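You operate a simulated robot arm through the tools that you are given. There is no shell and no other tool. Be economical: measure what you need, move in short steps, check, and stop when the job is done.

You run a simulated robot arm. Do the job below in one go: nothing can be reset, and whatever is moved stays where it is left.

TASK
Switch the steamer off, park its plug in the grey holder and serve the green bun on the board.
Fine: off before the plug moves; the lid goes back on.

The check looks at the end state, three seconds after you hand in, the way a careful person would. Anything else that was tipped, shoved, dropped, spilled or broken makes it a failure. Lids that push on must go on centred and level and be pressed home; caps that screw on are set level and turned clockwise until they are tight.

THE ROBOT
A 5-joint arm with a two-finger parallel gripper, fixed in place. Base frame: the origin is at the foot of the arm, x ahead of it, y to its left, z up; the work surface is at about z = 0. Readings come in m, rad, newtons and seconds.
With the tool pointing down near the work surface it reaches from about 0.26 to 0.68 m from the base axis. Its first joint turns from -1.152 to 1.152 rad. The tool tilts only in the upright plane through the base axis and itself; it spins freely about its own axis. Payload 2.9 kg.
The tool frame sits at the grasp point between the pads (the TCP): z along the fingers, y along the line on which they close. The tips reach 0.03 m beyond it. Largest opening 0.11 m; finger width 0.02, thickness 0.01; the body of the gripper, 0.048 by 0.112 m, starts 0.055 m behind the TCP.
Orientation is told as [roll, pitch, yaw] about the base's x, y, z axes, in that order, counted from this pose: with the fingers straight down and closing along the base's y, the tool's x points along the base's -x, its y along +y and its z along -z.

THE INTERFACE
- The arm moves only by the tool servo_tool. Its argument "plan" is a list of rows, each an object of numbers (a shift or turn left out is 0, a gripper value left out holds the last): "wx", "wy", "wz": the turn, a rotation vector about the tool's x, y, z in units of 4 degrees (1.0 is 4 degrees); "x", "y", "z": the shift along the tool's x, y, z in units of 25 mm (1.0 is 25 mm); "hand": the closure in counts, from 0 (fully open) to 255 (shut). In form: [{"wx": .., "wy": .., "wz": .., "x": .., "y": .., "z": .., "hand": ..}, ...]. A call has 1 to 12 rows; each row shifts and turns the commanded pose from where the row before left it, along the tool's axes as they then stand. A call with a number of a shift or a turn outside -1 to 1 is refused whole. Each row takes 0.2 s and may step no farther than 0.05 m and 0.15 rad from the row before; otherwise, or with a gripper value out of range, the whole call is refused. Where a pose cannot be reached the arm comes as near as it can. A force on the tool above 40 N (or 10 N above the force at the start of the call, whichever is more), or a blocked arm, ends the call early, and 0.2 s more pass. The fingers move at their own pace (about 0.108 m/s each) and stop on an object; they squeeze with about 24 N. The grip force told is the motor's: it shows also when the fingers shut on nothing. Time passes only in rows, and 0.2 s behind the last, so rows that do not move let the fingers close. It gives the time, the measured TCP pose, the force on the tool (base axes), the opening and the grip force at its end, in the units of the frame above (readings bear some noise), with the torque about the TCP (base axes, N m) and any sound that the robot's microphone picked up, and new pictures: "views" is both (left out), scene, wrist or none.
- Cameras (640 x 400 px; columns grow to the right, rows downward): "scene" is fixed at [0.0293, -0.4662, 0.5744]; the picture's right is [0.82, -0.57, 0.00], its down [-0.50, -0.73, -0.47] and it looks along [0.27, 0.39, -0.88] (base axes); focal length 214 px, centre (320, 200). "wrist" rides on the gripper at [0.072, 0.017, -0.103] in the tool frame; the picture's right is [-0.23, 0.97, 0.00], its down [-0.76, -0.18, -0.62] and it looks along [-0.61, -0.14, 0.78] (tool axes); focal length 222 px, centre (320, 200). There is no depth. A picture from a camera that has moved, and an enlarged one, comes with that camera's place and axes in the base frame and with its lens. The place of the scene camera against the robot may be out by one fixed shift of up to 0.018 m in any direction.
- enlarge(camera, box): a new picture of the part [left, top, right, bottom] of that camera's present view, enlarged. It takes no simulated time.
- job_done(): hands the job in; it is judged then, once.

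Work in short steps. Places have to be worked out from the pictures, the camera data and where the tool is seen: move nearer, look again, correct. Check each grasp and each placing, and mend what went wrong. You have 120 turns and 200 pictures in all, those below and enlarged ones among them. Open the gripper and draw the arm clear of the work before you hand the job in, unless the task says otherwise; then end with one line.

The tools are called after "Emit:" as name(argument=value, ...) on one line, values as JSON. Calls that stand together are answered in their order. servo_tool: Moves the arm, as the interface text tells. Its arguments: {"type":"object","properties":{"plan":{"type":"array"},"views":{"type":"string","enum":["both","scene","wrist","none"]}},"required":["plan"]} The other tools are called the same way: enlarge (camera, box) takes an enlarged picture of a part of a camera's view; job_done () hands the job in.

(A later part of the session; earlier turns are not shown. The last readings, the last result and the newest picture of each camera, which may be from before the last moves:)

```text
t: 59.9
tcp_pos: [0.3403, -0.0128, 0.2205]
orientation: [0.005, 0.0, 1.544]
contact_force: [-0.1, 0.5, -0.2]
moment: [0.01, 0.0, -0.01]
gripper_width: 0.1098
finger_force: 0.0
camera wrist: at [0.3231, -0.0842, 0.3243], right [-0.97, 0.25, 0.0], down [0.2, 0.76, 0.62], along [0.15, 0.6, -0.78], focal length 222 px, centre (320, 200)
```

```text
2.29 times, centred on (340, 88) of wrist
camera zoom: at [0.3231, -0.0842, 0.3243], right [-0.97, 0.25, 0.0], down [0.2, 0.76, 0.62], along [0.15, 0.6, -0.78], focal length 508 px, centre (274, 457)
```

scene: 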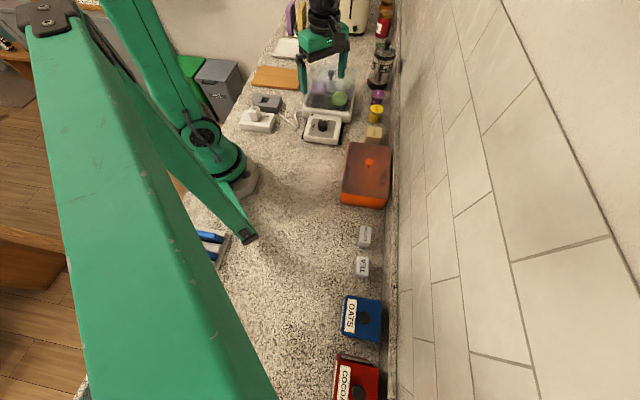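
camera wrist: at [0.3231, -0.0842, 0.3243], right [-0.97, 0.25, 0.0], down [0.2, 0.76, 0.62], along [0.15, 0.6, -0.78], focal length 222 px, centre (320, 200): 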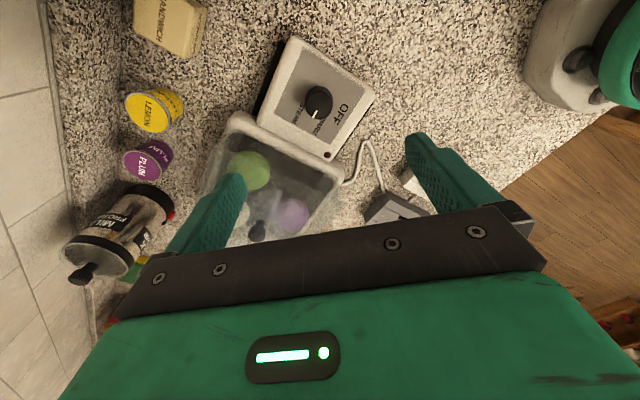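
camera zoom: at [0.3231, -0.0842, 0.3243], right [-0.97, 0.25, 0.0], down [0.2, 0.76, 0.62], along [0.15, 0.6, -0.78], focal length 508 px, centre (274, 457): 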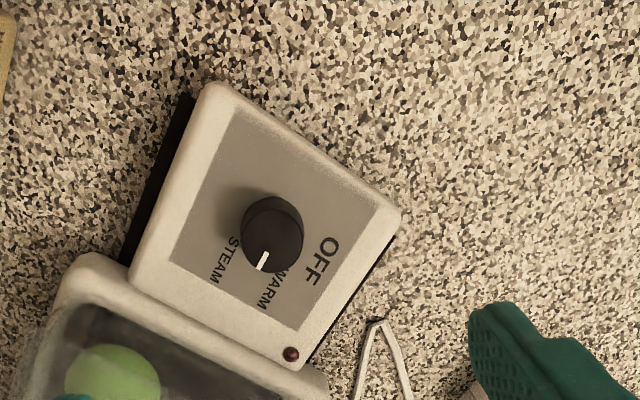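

LED dark, knob at its ccw stop; steamer unmoved. Next I go look at the plug and holder from above.

Emit:
servo_tool(plan=[{"z": -0.8}, {"z": -0.8}, {"x": -0.82, "y": 0.35}, {"x": -0.82, "y": 0.35}, {"x": -0.82, "y": 0.35}, {"x": -0.82, "y": 0.35}, {"x": -0.82, "y": 0.35}, {"x": -0.82, "y": 0.35}, {"x": -0.82, "y": 0.35}, {}], views="wrist")

Emit:
enlarge(camera="wrist", box=[300, 0, 640, 212])

```text
t: 62.1
tcp_pos: [0.2843, 0.1319, 0.2627]
orientation: [0.004, 0.002, 1.543]
contact_force: [-0.1, -0.2, 0.0]
moment: [0.01, 0.0, 0.0]
gripper_width: 0.1102
finger_force: 0.1
camera wrist: at [0.2661, 0.0613, 0.3647], right [-0.97, 0.25, 0.0], down [0.2, 0.76, 0.62], along [0.15, 0.6, -0.78], focal length 222 px, centre (320, 200)
```

wrist: 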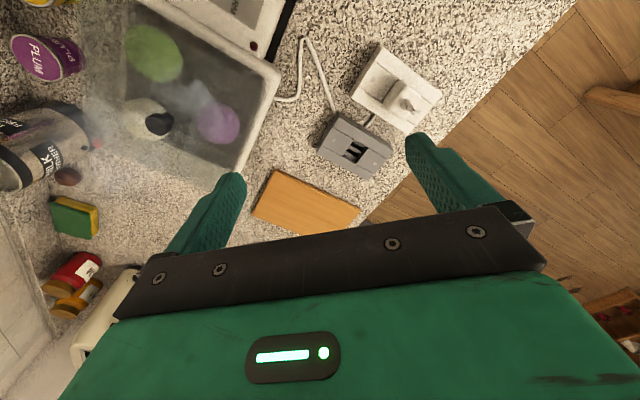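

```text
1.88 times, centred on (470, 106) of wrist
camera zoom: at [0.2661, 0.0613, 0.3647], right [-0.97, 0.25, 0.0], down [0.2, 0.76, 0.62], along [0.15, 0.6, -0.78], focal length 418 px, centre (38, 377)
```

zoom: 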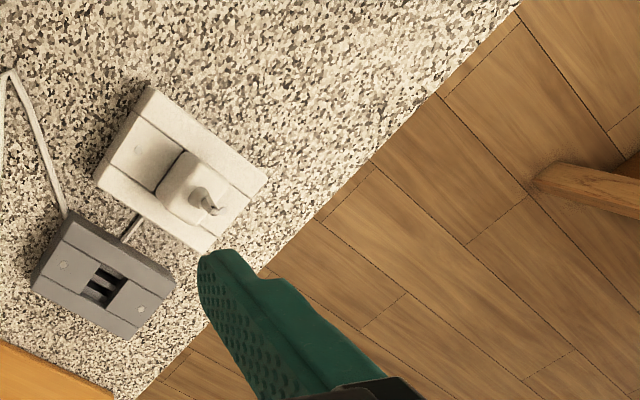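

Plug is near (0.173,0.16), at ~45°, socket and holder both with long axes tangential (135°); the holder slot near (0.249,0.232). I move above with closing axis tangential (yaw≈0.79).

Emit:
servo_tool(plan=[{"x": -0.72, "y": 0.64, "z": 0.2}, {"x": -0.72, "y": 0.64, "z": 0.2}, {"x": -0.72, "y": 0.64, "z": 0.2}, {"x": -0.72, "y": 0.64, "z": 0.2}, {}], views="none")

Emit:
servo_tool(plan=[{"wz": 1}, {"wz": 1}, {"wz": 1}, {"wz": 1}, {"wz": 1}, {"wz": 1}, {"wz": 1}, {"wz": 1}, {"wz": 1}, {"wz": 1}, {"wz": 0.8}, {}], views="wrist")

Emit:
enlarge(camera="wrist", box=[200, 0, 440, 150])

Emit:
enlarge(camera="scene", box=[220, 70, 316, 140])

```text
t: 63.3
tcp_pos: [0.222, 0.2068, 0.242]
orientation: [0.002, 0.001, 1.545]
contact_force: [0.6, 0.2, -0.7]
moment: [-0.02, -0.02, 0.01]
gripper_width: 0.1099
finger_force: 0.1
```

```text
t: 65.9
tcp_pos: [0.2208, 0.2056, 0.2411]
orientation: [-0.001, 0.004, 0.791]
contact_force: [-0.3, 0.1, -0.3]
moment: [0.0, 0.0, -0.02]
gripper_width: 0.11
finger_force: 0.1
camera wrist: at [0.1591, 0.1672, 0.3451], right [-0.53, 0.85, 0.0], down [0.66, 0.42, 0.62], along [0.53, 0.33, -0.78], focal length 222 px, centre (320, 200)
```

wrist: 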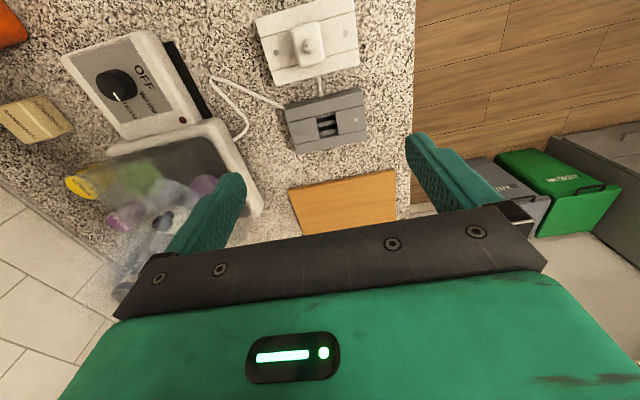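

```text
2.67 times, centred on (320, 75) of wrist
camera zoom: at [0.1591, 0.1672, 0.3451], right [-0.53, 0.85, 0.0], down [0.66, 0.42, 0.62], along [0.53, 0.33, -0.78], focal length 592 px, centre (320, 533)
```

zoom: 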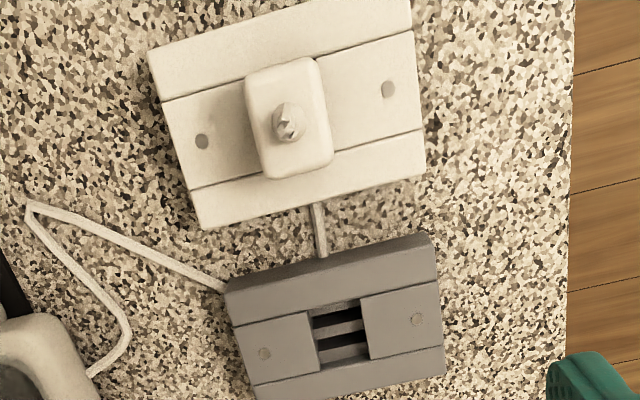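

```text
5.71 times, centred on (268, 105) of scene
camera zoom: at [0.0293, -0.4662, 0.5744], right [0.82, -0.57, 0.0], down [-0.5, -0.73, -0.47], along [0.27, 0.39, -0.88], focal length 1226 px, centre (617, 743)
```

zoom: 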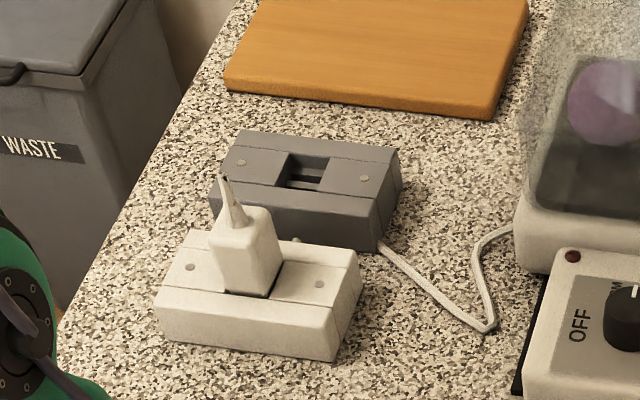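

Both blocks have the same height and orientation (135°); plug centre ≈(0.1805,0.1665), holder centre offset (+0.0704,+0.0697). I move above the plug to see whether this radius (0.246) can be reached upright.

Emit:
servo_tool(plan=[{"x": 0.75, "z": 0.5}, {"x": 0.75, "z": 0.5}, {"x": 0.74, "y": 0.05, "z": 0.5}, {"z": 0.7}, {"z": 0.7}, {}])

Emit:
enlarge(camera="scene", box=[210, 50, 322, 120])

```text
t: 67.3
tcp_pos: [0.1813, 0.1674, 0.1701]
orientation: [0.001, 0.003, 0.79]
contact_force: [0.2, 0.2, -0.2]
moment: [0.01, 0.01, 0.03]
gripper_width: 0.1101
finger_force: 0.0
camera wrist: at [0.1187, 0.1276, 0.2722], right [-0.53, 0.85, 0.0], down [0.66, 0.42, 0.62], along [0.53, 0.33, -0.78], focal length 222 px, centre (320, 200)
```

scene: 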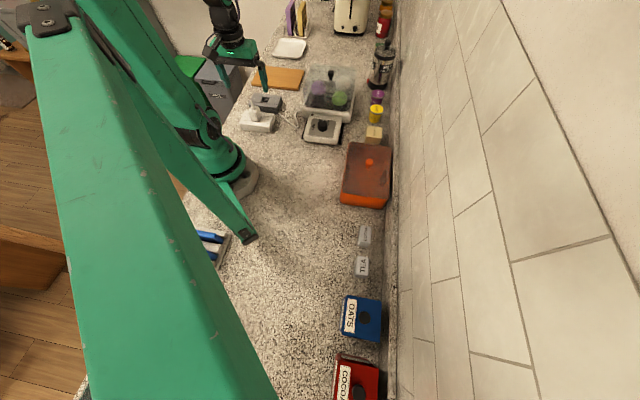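
wrist: 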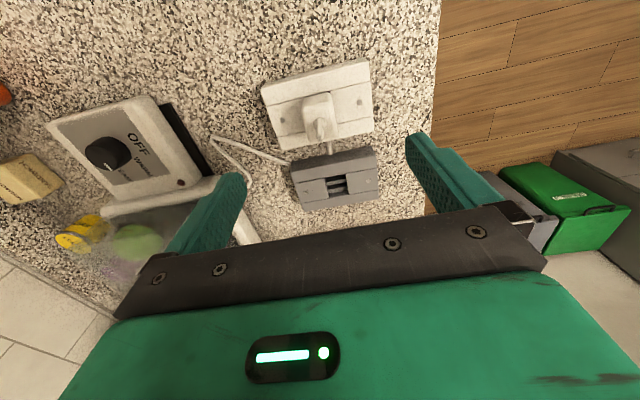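

```text
5.71 times, centred on (266, 85) of scene
camera zoom: at [0.0293, -0.4662, 0.5744], right [0.82, -0.57, 0.0], down [-0.5, -0.73, -0.47], along [0.27, 0.39, -0.88], focal length 1226 px, centre (629, 857)
```

zoom: 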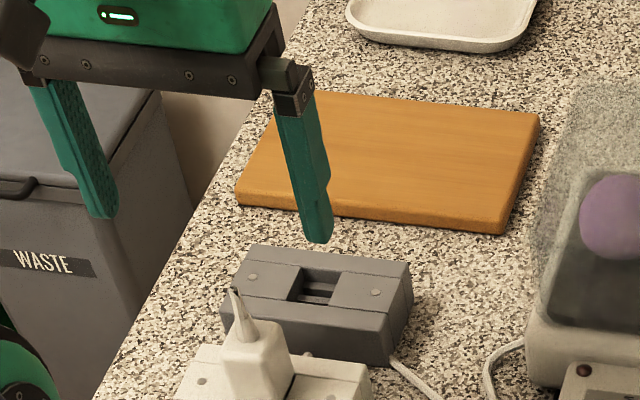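

Reached upright. I half-close the fingers and lower to TCP 0.12 to compare with the plug's height.

Emit:
servo_tool(plan=[{"hand": 110}, {"z": 0.7}, {"z": 0.7}, {"z": 0.6}, {}])

Emit:
enlarge(camera="scene", box=[210, 60, 306, 130])

Emit:
enlarge(camera="wrist", box=[200, 60, 440, 210])

```text
t: 68.5
tcp_pos: [0.1819, 0.1675, 0.1197]
orientation: [0.0, 0.002, 0.79]
contact_force: [0.0, -0.5, -0.7]
moment: [0.04, -0.01, 0.02]
gripper_width: 0.0625
finger_force: 0.1
camera wrist: at [0.1189, 0.1276, 0.2224], right [-0.53, 0.85, 0.0], down [0.66, 0.42, 0.62], along [0.53, 0.33, -0.78], focal length 222 px, centre (320, 200)
```

scene: 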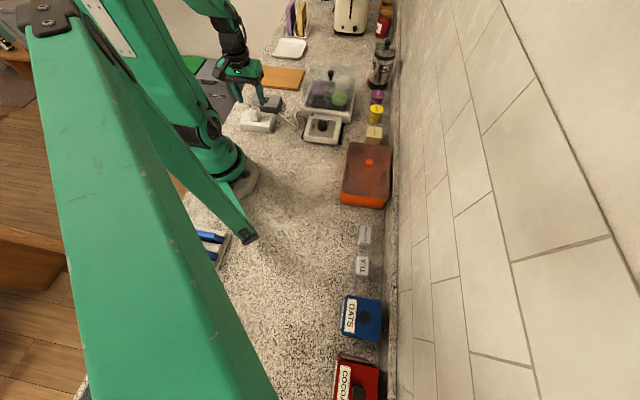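
wrist: 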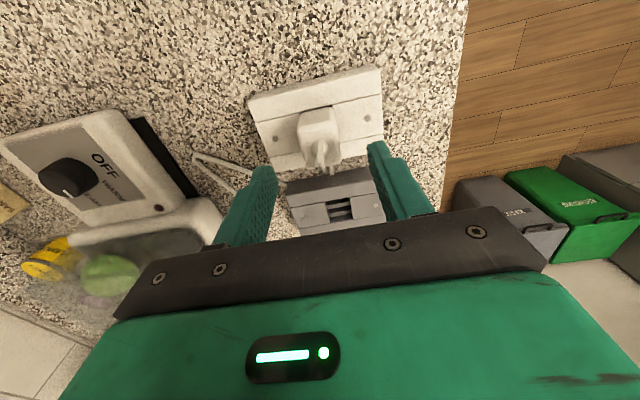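

```text
5.71 times, centred on (258, 95) of scene
camera zoom: at [0.0293, -0.4662, 0.5744], right [0.82, -0.57, 0.0], down [-0.5, -0.73, -0.47], along [0.27, 0.39, -0.88], focal length 1226 px, centre (674, 800)
```

zoom: 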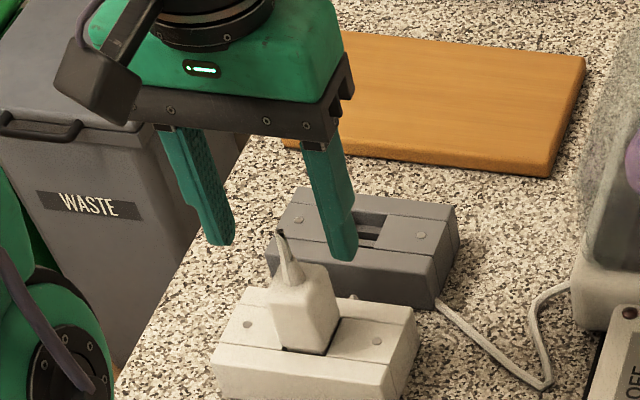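

```text
2.67 times, centred on (320, 135) of wrist
camera zoom: at [0.1189, 0.1276, 0.2224], right [-0.53, 0.85, 0.0], down [0.66, 0.42, 0.62], along [0.53, 0.33, -0.78], focal length 592 px, centre (320, 373)
```

zoom: 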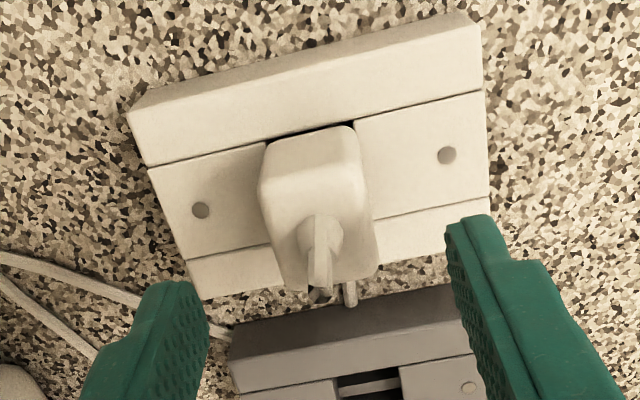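

Laterally centred. I lower to TCP 0.073 (tips ≈0.043) around the plug body, then check before closing.

Emit:
servo_tool(plan=[{"x": 0.06, "z": 0.6}, {"z": 0.6}, {"z": 0.4}, {"z": 0.3}, {}])

Emit:
enlarge(camera="scene", box=[210, 70, 306, 140])

Emit:
enlarge(camera="wrist", box=[200, 80, 440, 230])

```text
t: 69.7
tcp_pos: [0.18, 0.1653, 0.0728]
orientation: [0.001, 0.003, 0.792]
contact_force: [0.4, 0.5, 0.4]
moment: [0.01, 0.01, 0.01]
gripper_width: 0.0624
finger_force: 0.0
camera wrist: at [0.1175, 0.1265, 0.1748], right [-0.53, 0.85, 0.0], down [0.66, 0.42, 0.62], along [0.53, 0.33, -0.78], focal length 222 px, centre (320, 200)
```

scene: 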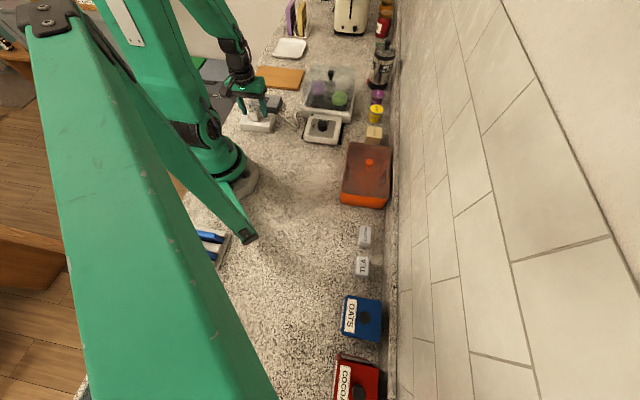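
wrist: 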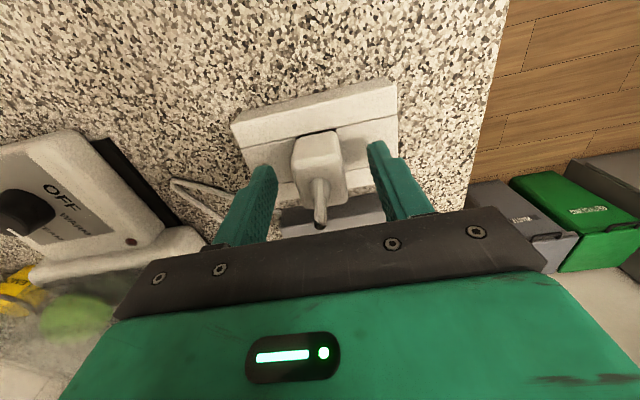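

```text
5.71 times, centred on (258, 105) of scene
camera zoom: at [0.0293, -0.4662, 0.5744], right [0.82, -0.57, 0.0], down [-0.5, -0.73, -0.47], along [0.27, 0.39, -0.88], focal length 1226 px, centre (674, 743)
```

zoom: 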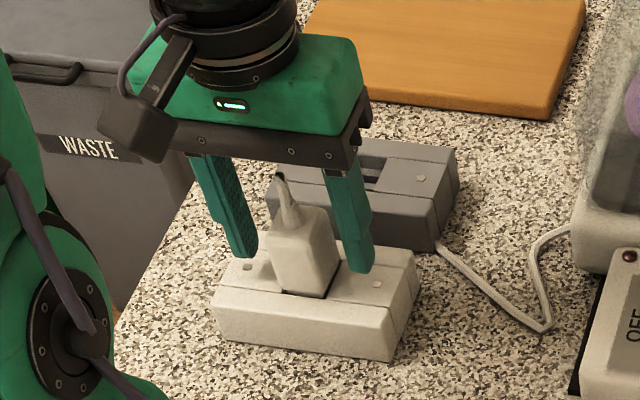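

```text
2.67 times, centred on (320, 155) of wrist
camera zoom: at [0.1175, 0.1265, 0.1748], right [-0.53, 0.85, 0.0], down [0.66, 0.42, 0.62], along [0.53, 0.33, -0.78], focal length 592 px, centre (320, 320)
```

zoom: 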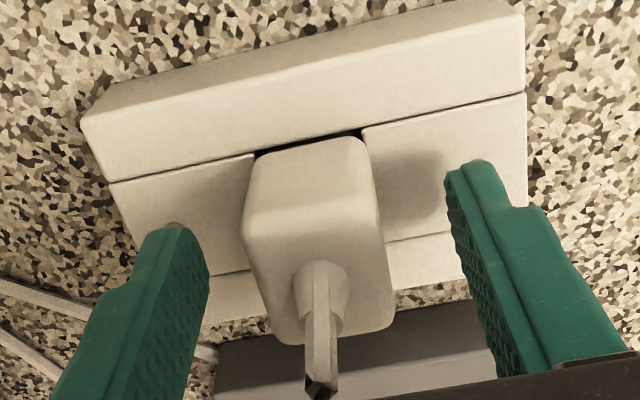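

Fingers flank the plug body evenly just above the socket. Closing.

Emit:
servo_tool(plan=[{"hand": 255}, {}, {}], views="wrist")

```text
t: 70.5
tcp_pos: [0.1803, 0.1654, 0.0722]
orientation: [0.001, 0.004, 0.791]
contact_force: [-0.5, -0.9, -0.7]
moment: [-0.05, 0.0, -0.07]
gripper_width: 0.0294
finger_force: 23.9
camera wrist: at [0.1175, 0.1265, 0.1749], right [-0.53, 0.85, 0.0], down [0.66, 0.42, 0.62], along [0.53, 0.33, -0.78], focal length 222 px, centre (320, 200)
```

wrist: 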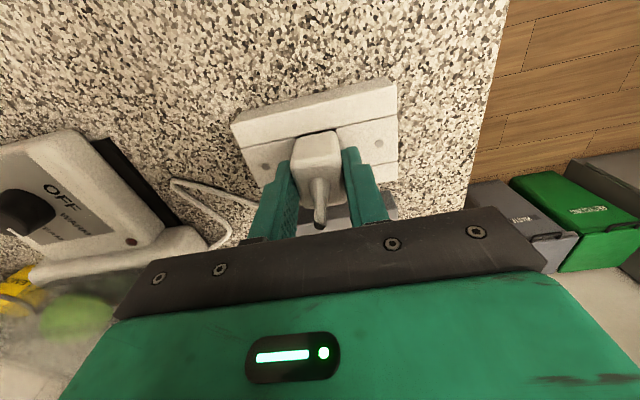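

Gripped cleanly at 29 mm with almost no side load. I pull straight up slowly.

Emit:
servo_tool(plan=[{"z": -0.2}, {"z": -0.2}, {"z": -0.3}, {"z": -0.4}, {"z": -0.6}, {"z": -0.6}, {}])

Emit:
enlarge(camera="scene", box=[210, 60, 306, 130])

```text
t: 72.1
tcp_pos: [0.179, 0.1669, 0.1303]
orientation: [0.0, 0.002, 0.79]
contact_force: [-0.1, 0.0, -0.1]
moment: [0.03, -0.02, 0.03]
gripper_width: 0.0295
finger_force: 23.7
camera wrist: at [0.117, 0.127, 0.2326], right [-0.53, 0.85, 0.0], down [0.66, 0.42, 0.62], along [0.53, 0.33, -0.78], focal length 222 px, centre (320, 200)
```

scene: 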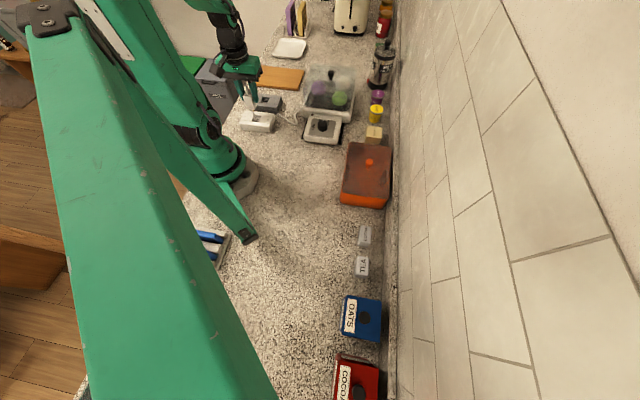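
wrist: 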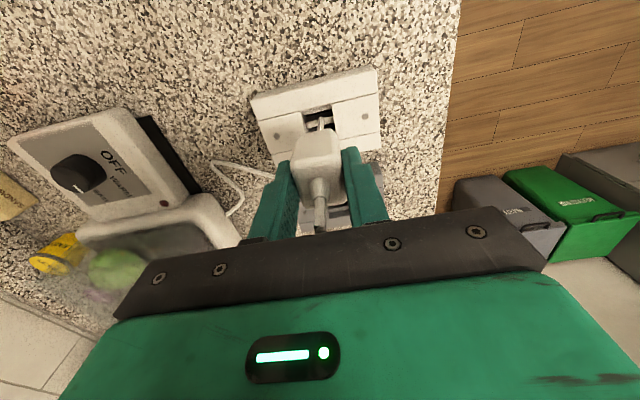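

```text
5.71 times, centred on (258, 95) of scene
camera zoom: at [0.0293, -0.4662, 0.5744], right [0.82, -0.57, 0.0], down [-0.5, -0.73, -0.47], along [0.27, 0.39, -0.88], focal length 1226 px, centre (674, 800)
```

zoom: 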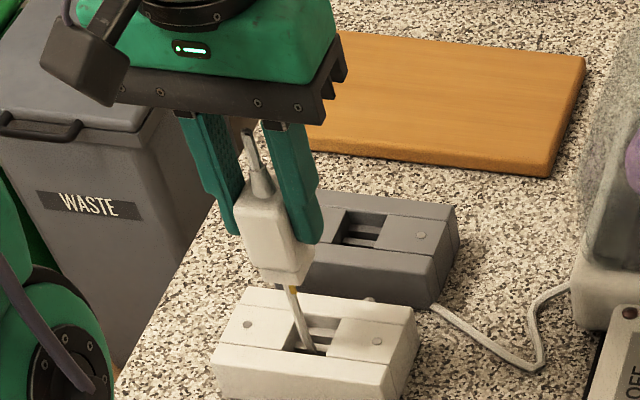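

The plug is out with its prongs visible; I raise 35 mm more to clear fully and look again.

Emit:
servo_tool(plan=[{"z": -0.7}, {"z": -0.7}, {}], views="wrist")

Emit:
enlarge(camera="scene", box=[210, 50, 306, 120])

Emit:
enlarge(camera="wrist", box=[220, 50, 420, 175])

```text
t: 72.9
tcp_pos: [0.1802, 0.165, 0.1652]
orientation: [0.001, 0.005, 0.79]
contact_force: [0.5, -0.2, -0.6]
moment: [-0.03, -0.02, -0.01]
gripper_width: 0.0294
finger_force: 23.8
camera wrist: at [0.1177, 0.1264, 0.2676], right [-0.53, 0.85, 0.0], down [0.66, 0.42, 0.62], along [0.53, 0.33, -0.78], focal length 222 px, centre (320, 200)
```

wrist: 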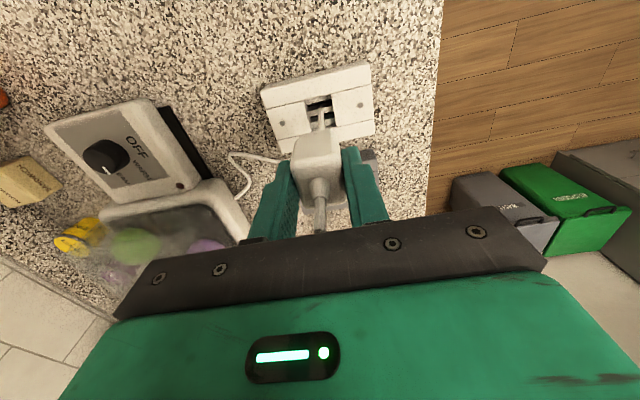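

```text
5.71 times, centred on (258, 85) of scene
camera zoom: at [0.0293, -0.4662, 0.5744], right [0.82, -0.57, 0.0], down [-0.5, -0.73, -0.47], along [0.27, 0.39, -0.88], focal length 1226 px, centre (674, 857)
```

zoom: 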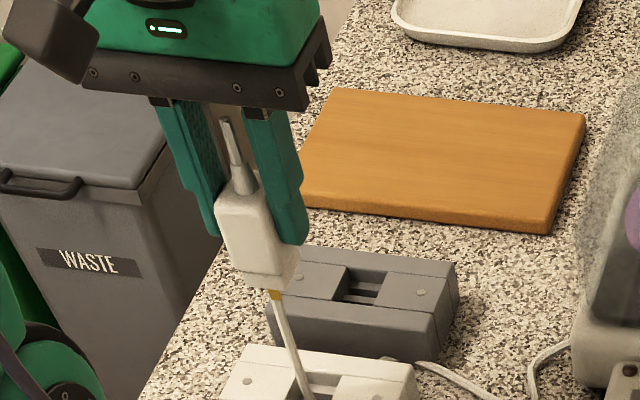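

```text
3.20 times, centred on (320, 112) of wrist
camera zoom: at [0.1177, 0.1264, 0.2676], right [-0.53, 0.85, 0.0], down [0.66, 0.42, 0.62], along [0.53, 0.33, -0.78], focal length 711 px, centre (320, 480)
```

zoom: 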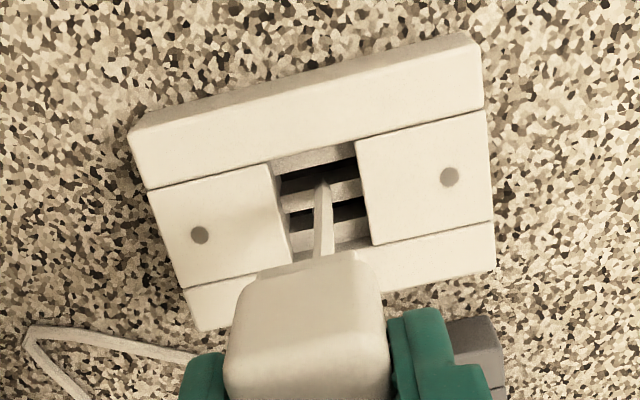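

The cord follows the plug. I carry it over to the holder (same height) so that I can match the holder screws to the pixel places the socket screws have now: (200,235),(450,177).

Emit:
servo_tool(plan=[{"x": -0.67}, {"x": -0.67}, {"x": -0.67}, {"x": -0.67}, {"x": -0.67}, {"x": -0.66, "y": -0.04}, {}, {}])

Emit:
enlarge(camera="wrist", box=[220, 50, 420, 175])

Emit:
enlarge(camera="scene", box=[220, 40, 316, 110])

```text
t: 74.7
tcp_pos: [0.2503, 0.2367, 0.1649]
orientation: [0.001, 0.002, 0.792]
contact_force: [0.4, 0.0, -0.3]
moment: [0.0, -0.01, 0.02]
gripper_width: 0.0292
finger_force: 24.2
camera wrist: at [0.1887, 0.1975, 0.2674], right [-0.53, 0.85, 0.0], down [0.66, 0.42, 0.62], along [0.53, 0.33, -0.78], focal length 222 px, centre (320, 200)
```

scene: 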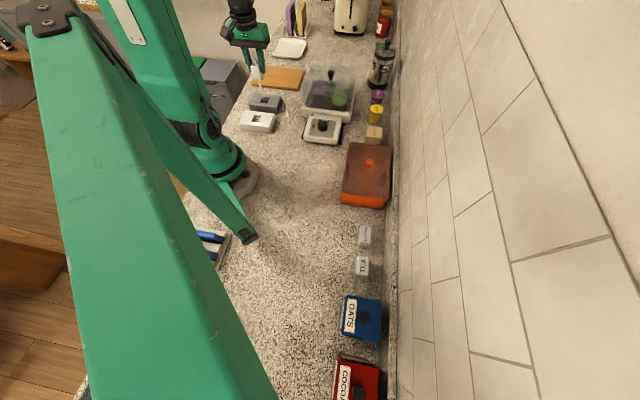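
wrist: 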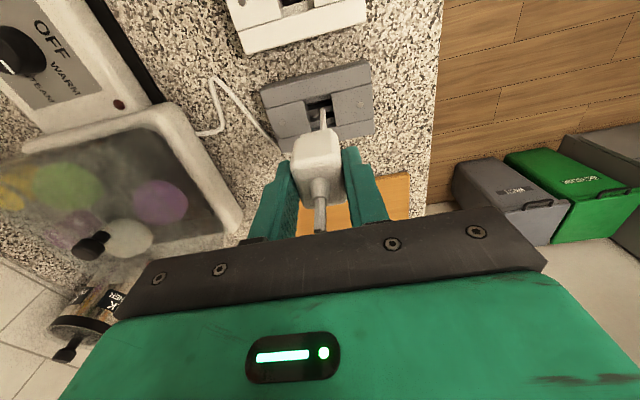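

```text
3.20 times, centred on (320, 112) of wrist
camera zoom: at [0.1887, 0.1975, 0.2674], right [-0.53, 0.85, 0.0], down [0.66, 0.42, 0.62], along [0.53, 0.33, -0.78], focal length 711 px, centre (320, 480)
```

zoom: 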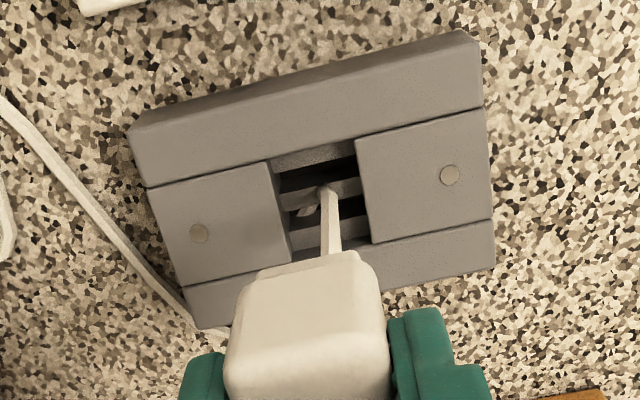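

```text
5.71 times, centred on (268, 75) of scene
camera zoom: at [0.0293, -0.4662, 0.5744], right [0.82, -0.57, 0.0], down [-0.5, -0.73, -0.47], along [0.27, 0.39, -0.88], focal length 1226 px, centre (617, 914)
```

zoom: 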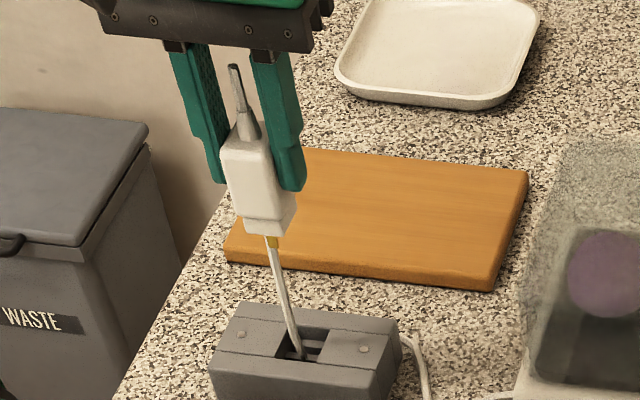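

Screw positions match within 2 px (<1 mm). I nudge 0.7 mm inward and lower in steps toward the seated height 0.0722.

Emit:
servo_tool(plan=[{"x": 0.03, "z": 0.6}, {"z": 0.8}, {"z": 0.7}, {"z": 0.5}, {"z": 0.3}, {}], views="wrist")

Emit:
enlarge(camera="scene", box=[220, 50, 316, 120])

Emit:
enlarge(camera="wrist", box=[220, 80, 420, 205])

```text
t: 76.1
tcp_pos: [0.2505, 0.2361, 0.0934]
orientation: [-0.001, 0.004, 0.793]
contact_force: [0.2, 0.4, -0.9]
moment: [0.01, 0.0, -0.01]
gripper_width: 0.0292
finger_force: 23.8
camera wrist: at [0.1881, 0.1968, 0.195], right [-0.53, 0.85, 0.0], down [0.66, 0.42, 0.62], along [0.53, 0.33, -0.78], focal length 222 px, centre (320, 200)
```

wrist: 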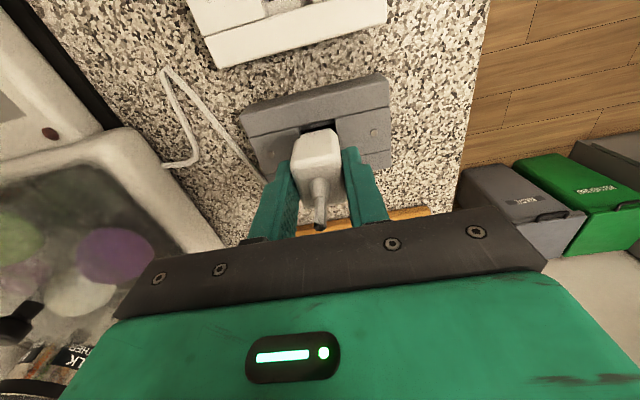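

```text
5.71 times, centred on (268, 85) of scene
camera zoom: at [0.0293, -0.4662, 0.5744], right [0.82, -0.57, 0.0], down [-0.5, -0.73, -0.47], along [0.27, 0.39, -0.88], focal length 1226 px, centre (617, 857)
```

zoom: 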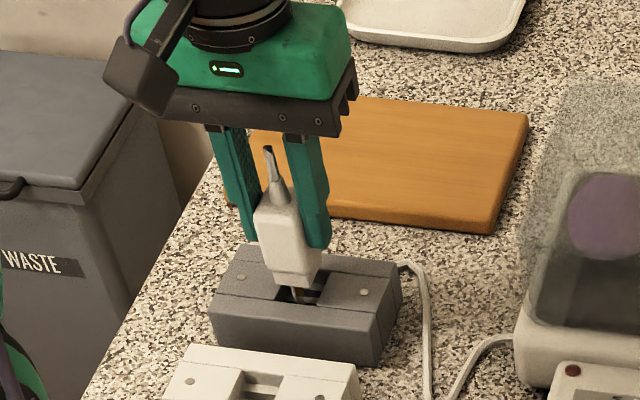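

```text
3.20 times, centred on (320, 142) of wrist
camera zoom: at [0.1881, 0.1968, 0.195], right [-0.53, 0.85, 0.0], down [0.66, 0.42, 0.62], along [0.53, 0.33, -0.78], focal length 711 px, centre (320, 384)
```

zoom: 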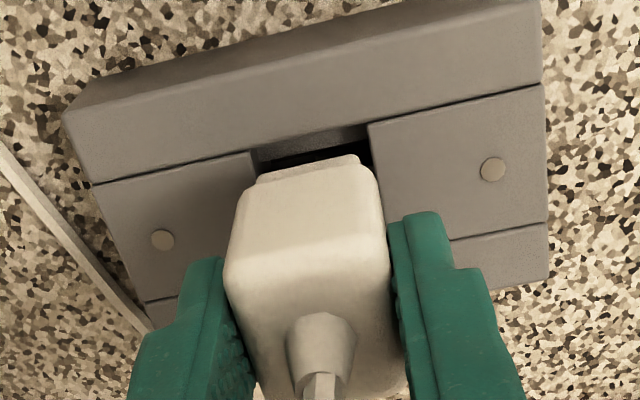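

Looks aligned with no contact. I insert the last 21 mm slowly.

Emit:
servo_tool(plan=[{"z": 0.2}, {"z": 0.2}, {"z": 0.2}, {"z": 0.15}, {"z": 0.1}, {}], views="wrist")

Emit:
enlarge(camera="scene", box=[220, 60, 316, 130])

```text
t: 77.5
tcp_pos: [0.2501, 0.2358, 0.0719]
orientation: [-0.001, 0.003, 0.792]
contact_force: [-10.1, -6.2, 16.4]
moment: [-0.1, 0.13, 0.03]
gripper_width: 0.0295
finger_force: 23.8
camera wrist: at [0.1878, 0.1969, 0.1738], right [-0.53, 0.85, 0.0], down [0.66, 0.42, 0.62], along [0.52, 0.33, -0.78], focal length 222 px, centre (320, 200)
```

wrist: 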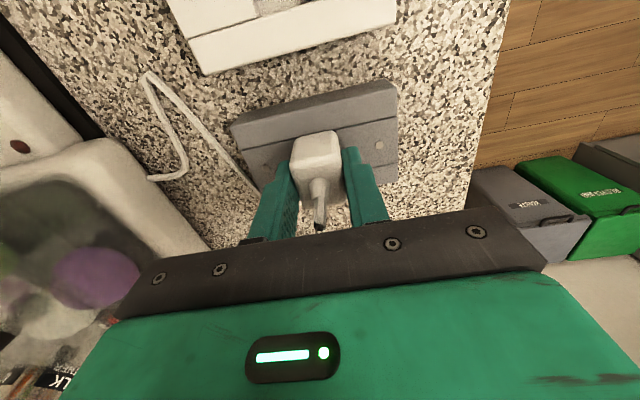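

```text
5.71 times, centred on (268, 95) of scene
camera zoom: at [0.0292, -0.4663, 0.5744], right [0.82, -0.57, 0.0], down [-0.5, -0.73, -0.47], along [0.27, 0.39, -0.88], focal length 1226 px, centre (617, 800)
```

zoom: 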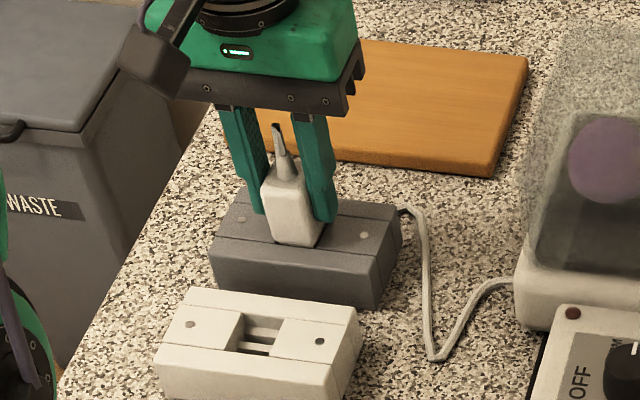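

Plug is fully seated at the same height as in the socket. I open gently (half) and rise.

Emit:
servo_tool(plan=[{"hand": 110}, {}, {"z": -0.5}, {"z": -0.8}, {"z": -1}, {"z": -1}, {"z": -1}, {}], views="wrist")

Emit:
enlarge(camera="scene", box=[220, 50, 380, 150])

```text
t: 79.3
tcp_pos: [0.2506, 0.2364, 0.1792]
orientation: [0.0, 0.004, 0.79]
contact_force: [-0.3, -0.3, -0.5]
moment: [-0.05, 0.02, 0.0]
gripper_width: 0.0628
finger_force: 0.0
camera wrist: at [0.1882, 0.197, 0.2811], right [-0.53, 0.85, 0.0], down [0.66, 0.42, 0.62], along [0.53, 0.33, -0.78], focal length 222 px, centre (320, 200)
```

wrist: 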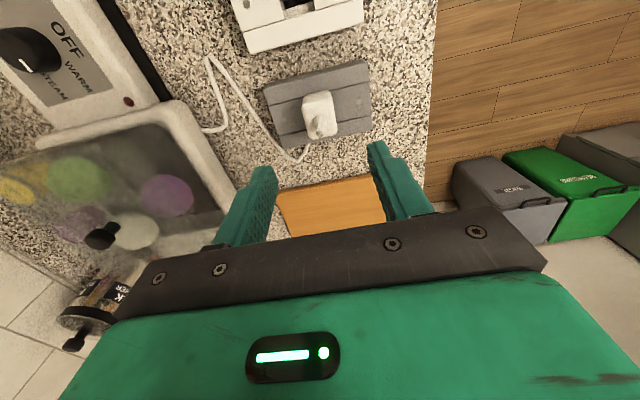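

```text
4.00 times, centred on (300, 100) of scene
camera zoom: at [0.0293, -0.4662, 0.5744], right [0.82, -0.57, 0.0], down [-0.5, -0.73, -0.47], along [0.27, 0.39, -0.88], focal length 858 px, centre (400, 600)
```

zoom: 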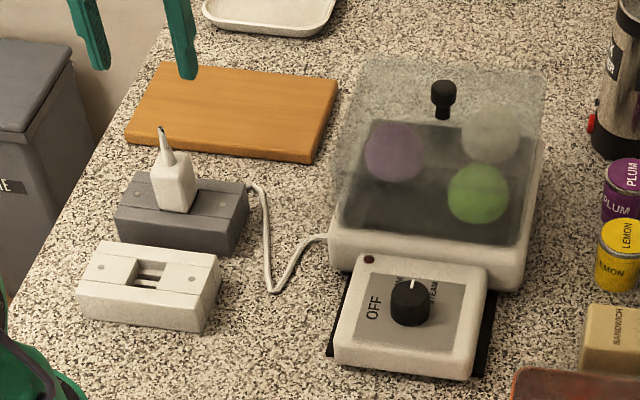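

Plug is parked and upright. Next the lid: I rise and go above its knob at about (0.447,0.095).

Emit:
servo_tool(plan=[{"z": -1}, {"z": -1}, {"z": -1}, {"z": -0.6}, {}], views="none")

Emit:
servo_tool(plan=[{"x": -0.14, "y": -0.93}, {"x": -0.14, "y": -0.93}, {"x": -0.14, "y": -0.93}, {"x": -0.14, "y": -0.93}, {"x": -0.14, "y": -0.93}, {"x": -0.14, "y": -0.93}, {"x": -0.14, "y": -0.93}, {"x": -0.14, "y": -0.93}, {"x": -0.13, "y": -0.93}, {"x": -0.13, "y": -0.93}, {}])

Emit:
enlarge(camera="wrist", box=[160, 0, 480, 200])

Emit:
enlarge(camera="scene", box=[280, 20, 376, 120])

```text
t: 80.5
tcp_pos: [0.2523, 0.2368, 0.2684]
orientation: [0.0, 0.003, 0.791]
contact_force: [0.1, 0.3, -0.2]
moment: [0.03, 0.0, 0.01]
gripper_width: 0.0627
finger_force: 0.0
```

```text
t: 82.9
tcp_pos: [0.4406, 0.0964, 0.2674]
orientation: [0.002, 0.003, 0.791]
contact_force: [-0.6, -0.2, 0.1]
moment: [0.0, 0.02, -0.03]
gripper_width: 0.0624
finger_force: 0.1
camera wrist: at [0.3787, 0.0575, 0.3703], right [-0.53, 0.85, 0.0], down [0.66, 0.42, 0.62], along [0.52, 0.33, -0.78], focal length 222 px, centre (320, 200)
```

scene: 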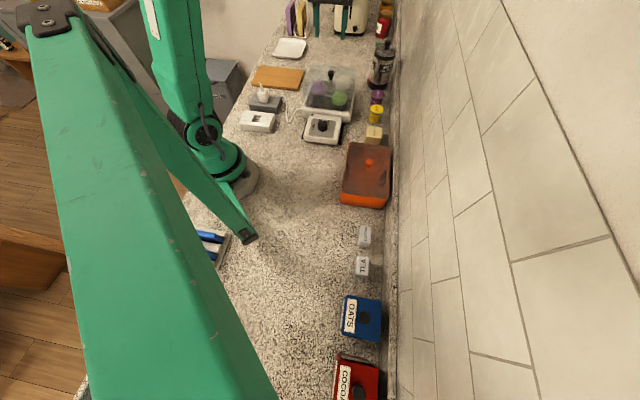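
wrist: 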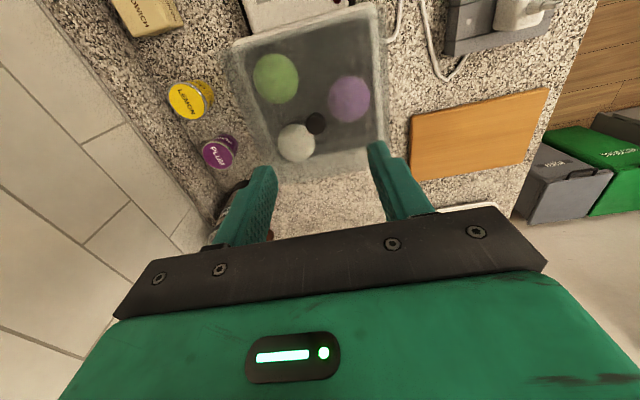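

```text
2.00 times, centred on (320, 100) of wrist
camera zoom: at [0.3787, 0.0575, 0.3703], right [-0.53, 0.85, 0.0], down [0.66, 0.42, 0.62], along [0.52, 0.33, -0.78], focal length 444 px, centre (320, 400)
```

zoom: 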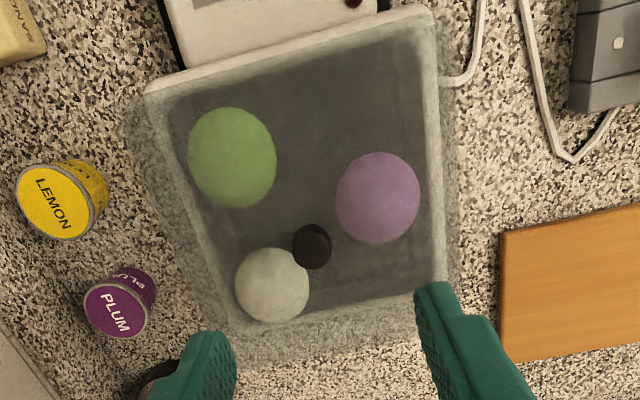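

```text
4.00 times, centred on (328, 70) of scene
camera zoom: at [0.0293, -0.4662, 0.5744], right [0.82, -0.57, 0.0], down [-0.5, -0.73, -0.47], along [0.27, 0.39, -0.88], focal length 858 px, centre (288, 720)
```

zoom: 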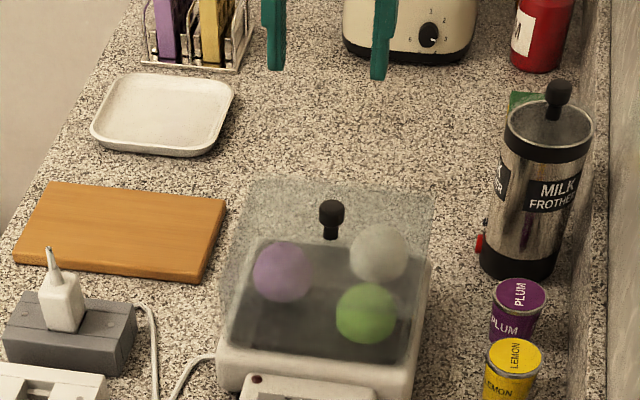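

Knob top computes to (0.445,0.0965,0.147), lid top ≈0.117. I descend to TCP 0.185 and verify.

Emit:
servo_tool(plan=[{"x": -0.12, "y": -0.12, "z": 0.8}, {"z": 0.9}, {"z": 0.9}, {"z": 0.7}, {}])

Emit:
enlarge(camera="wrist", box=[200, 80, 440, 230])

Emit:
enlarge(camera="scene", box=[280, 30, 376, 100])

```text
t: 84.1
tcp_pos: [0.4436, 0.0966, 0.1858]
orientation: [0.002, 0.003, 0.792]
contact_force: [-0.3, -0.9, 0.5]
moment: [0.02, -0.02, 0.0]
gripper_width: 0.0625
finger_force: 0.0
camera wrist: at [0.3817, 0.0579, 0.2871], right [-0.53, 0.85, 0.0], down [0.66, 0.42, 0.62], along [0.52, 0.33, -0.78], focal length 222 px, centre (320, 200)
```

scene: 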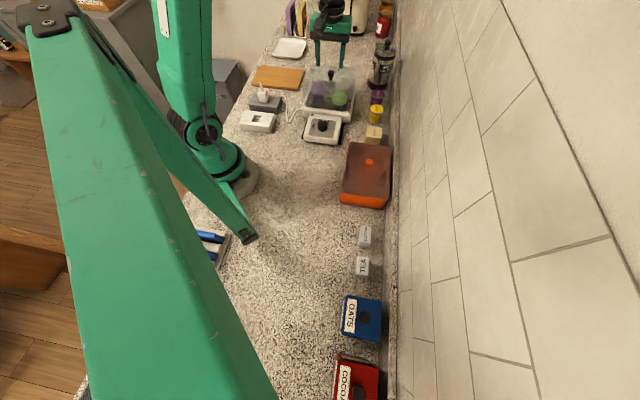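
wrist: 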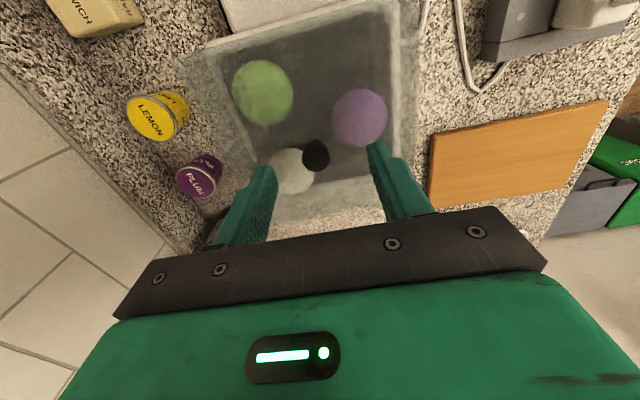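

```text
2.67 times, centred on (320, 155) of wrist
camera zoom: at [0.3817, 0.0579, 0.2871], right [-0.53, 0.85, 0.0], down [0.66, 0.42, 0.62], along [0.52, 0.33, -0.78], focal length 592 px, centre (320, 320)
```

zoom: 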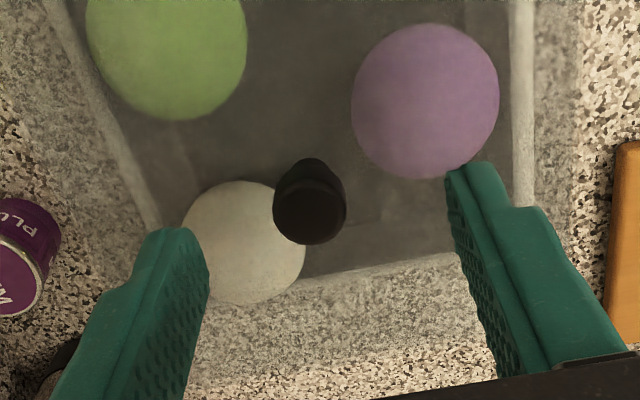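

```text
5.71 times, centred on (328, 65) of scene
camera zoom: at [0.0293, -0.4662, 0.5744], right [0.82, -0.57, 0.0], down [-0.5, -0.73, -0.47], along [0.27, 0.39, -0.88], focal length 1226 px, centre (274, 971)
```

zoom: 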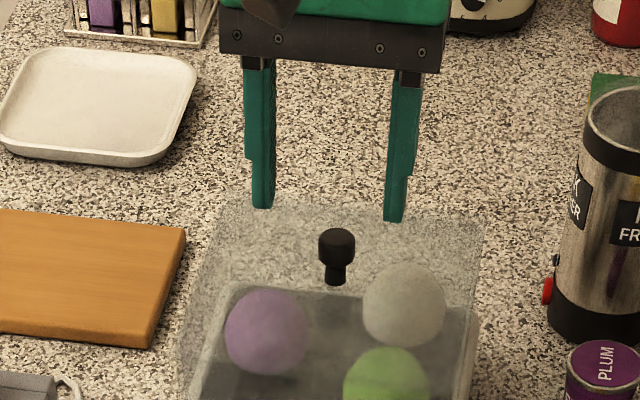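

Knob is ~3.5 mm off in -y of the tool; I correct and descend to TCP 0.156, then close.

Emit:
servo_tool(plan=[{"y": -0.14, "z": 0.5}, {"z": 0.5}, {"z": 0.19}, {}, {"hand": 255}, {}, {}])

Emit:
enlarge(camera="scene", box=[280, 40, 376, 110])

```text
t: 85.7
tcp_pos: [0.4468, 0.0949, 0.1553]
orientation: [0.001, 0.004, 0.79]
contact_force: [0.8, -1.4, -0.3]
moment: [-0.14, -0.05, -0.03]
gripper_width: 0.0201
finger_force: 24.0
heard: snap
camera wrist: at [0.3837, 0.0553, 0.2576], right [-0.53, 0.85, 0.0], down [0.66, 0.42, 0.62], along [0.52, 0.33, -0.78], focal length 222 px, centre (320, 200)
```

scene: 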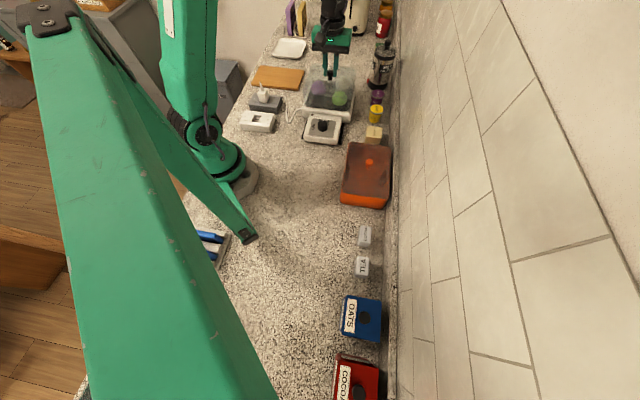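
wrist: 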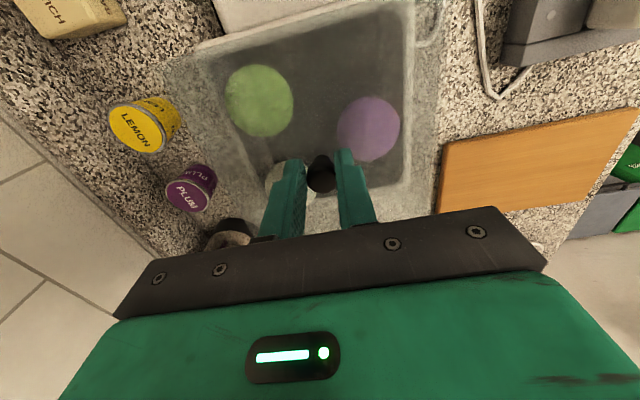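

```text
5.71 times, centred on (328, 75) of scene
camera zoom: at [0.0293, -0.4662, 0.5744], right [0.82, -0.57, 0.0], down [-0.5, -0.73, -0.47], along [0.27, 0.39, -0.88], focal length 1226 px, centre (274, 914)
```

zoom: 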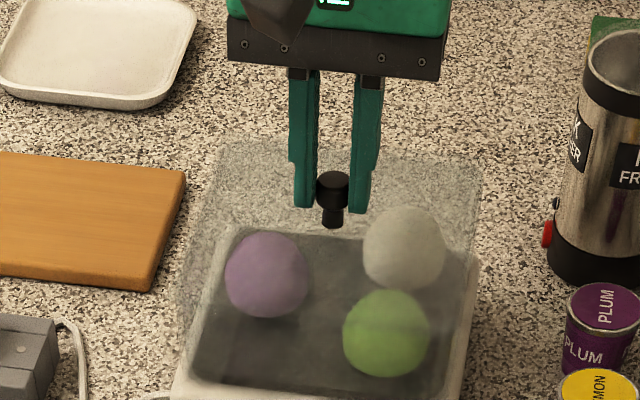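

Knob gripped (20 mm); a "snap" was heard—possibly the lid's catch. I lift slowly and watch.

Emit:
servo_tool(plan=[{"z": -0.15}, {"z": -0.2}, {"z": -0.4}, {"z": -0.6}, {}])

Emit:
enlarge(camera="scene", box=[280, 40, 376, 120])

```text
t: 86.9
tcp_pos: [0.4474, 0.0947, 0.1893]
orientation: [0.001, 0.003, 0.792]
contact_force: [-0.3, 0.1, -1.2]
moment: [0.02, 0.0, 0.04]
gripper_width: 0.0205
finger_force: 24.1
camera wrist: at [0.3844, 0.0553, 0.2922], right [-0.53, 0.85, 0.0], down [0.66, 0.42, 0.62], along [0.52, 0.33, -0.78], focal length 222 px, centre (320, 200)
```

scene: 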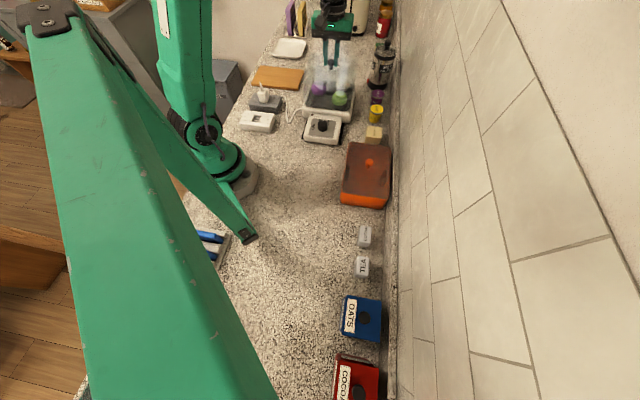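
wrist: 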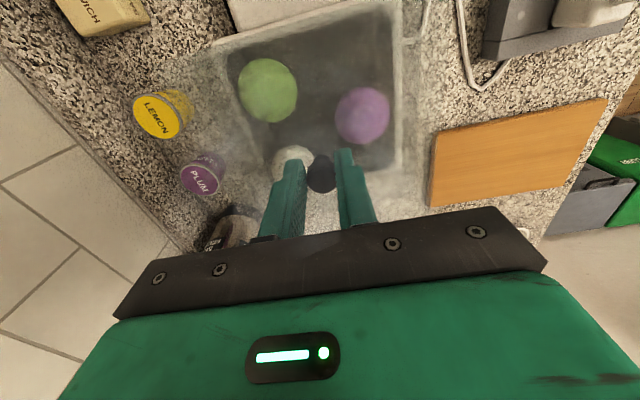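

```text
5.00 times, centred on (328, 80) of scene
camera zoom: at [0.0293, -0.4662, 0.5744], right [0.82, -0.57, 0.0], down [-0.5, -0.73, -0.47], along [0.27, 0.39, -0.88], focal length 1072 px, centre (280, 800)
```

zoom: 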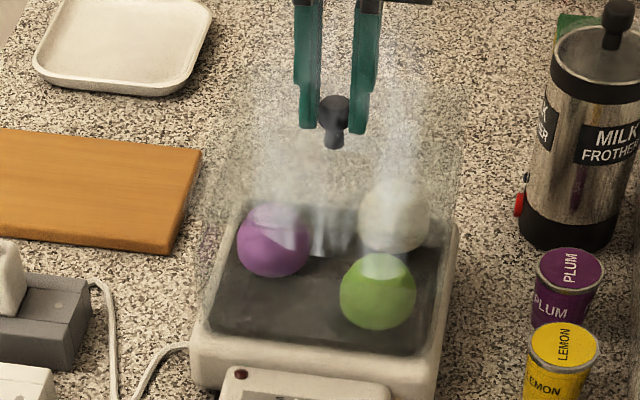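

The lid comes off cleanly (seat pose: (0.447,0.095,0.155)). I raise it higher, then move toward the free counter near (0.23,-0.12).

Emit:
servo_tool(plan=[{"z": -0.8}, {"z": -0.8}, {"z": -0.8}, {"z": -0.8}, {"z": -0.6}, {"x": 0.8}, {"x": 0.9}, {"x": 0.9}, {"x": 0.9}, {"x": 0.9}, {"x": 0.8}, {}])

```text
t: 89.5
tcp_pos: [0.3561, 0.001, 0.2844]
orientation: [0.004, 0.004, 0.792]
contact_force: [0.1, 0.1, -0.8]
moment: [-0.01, 0.0, -0.02]
gripper_width: 0.0201
finger_force: 24.0
camera wrist: at [0.2933, -0.0369, 0.3871], right [-0.53, 0.85, 0.0], down [0.66, 0.42, 0.62], along [0.52, 0.33, -0.78], focal length 222 px, centre (320, 200)
```

scene: 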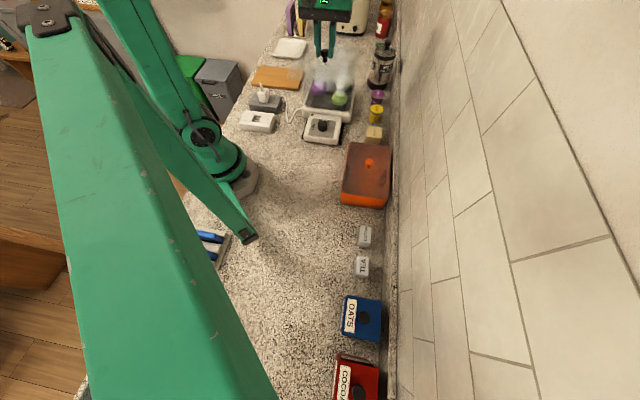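
wrist: 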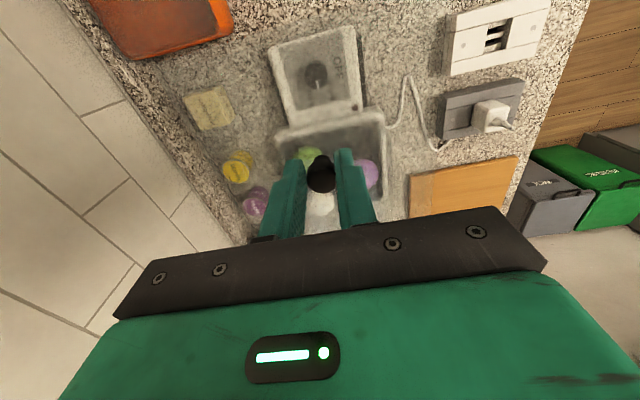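

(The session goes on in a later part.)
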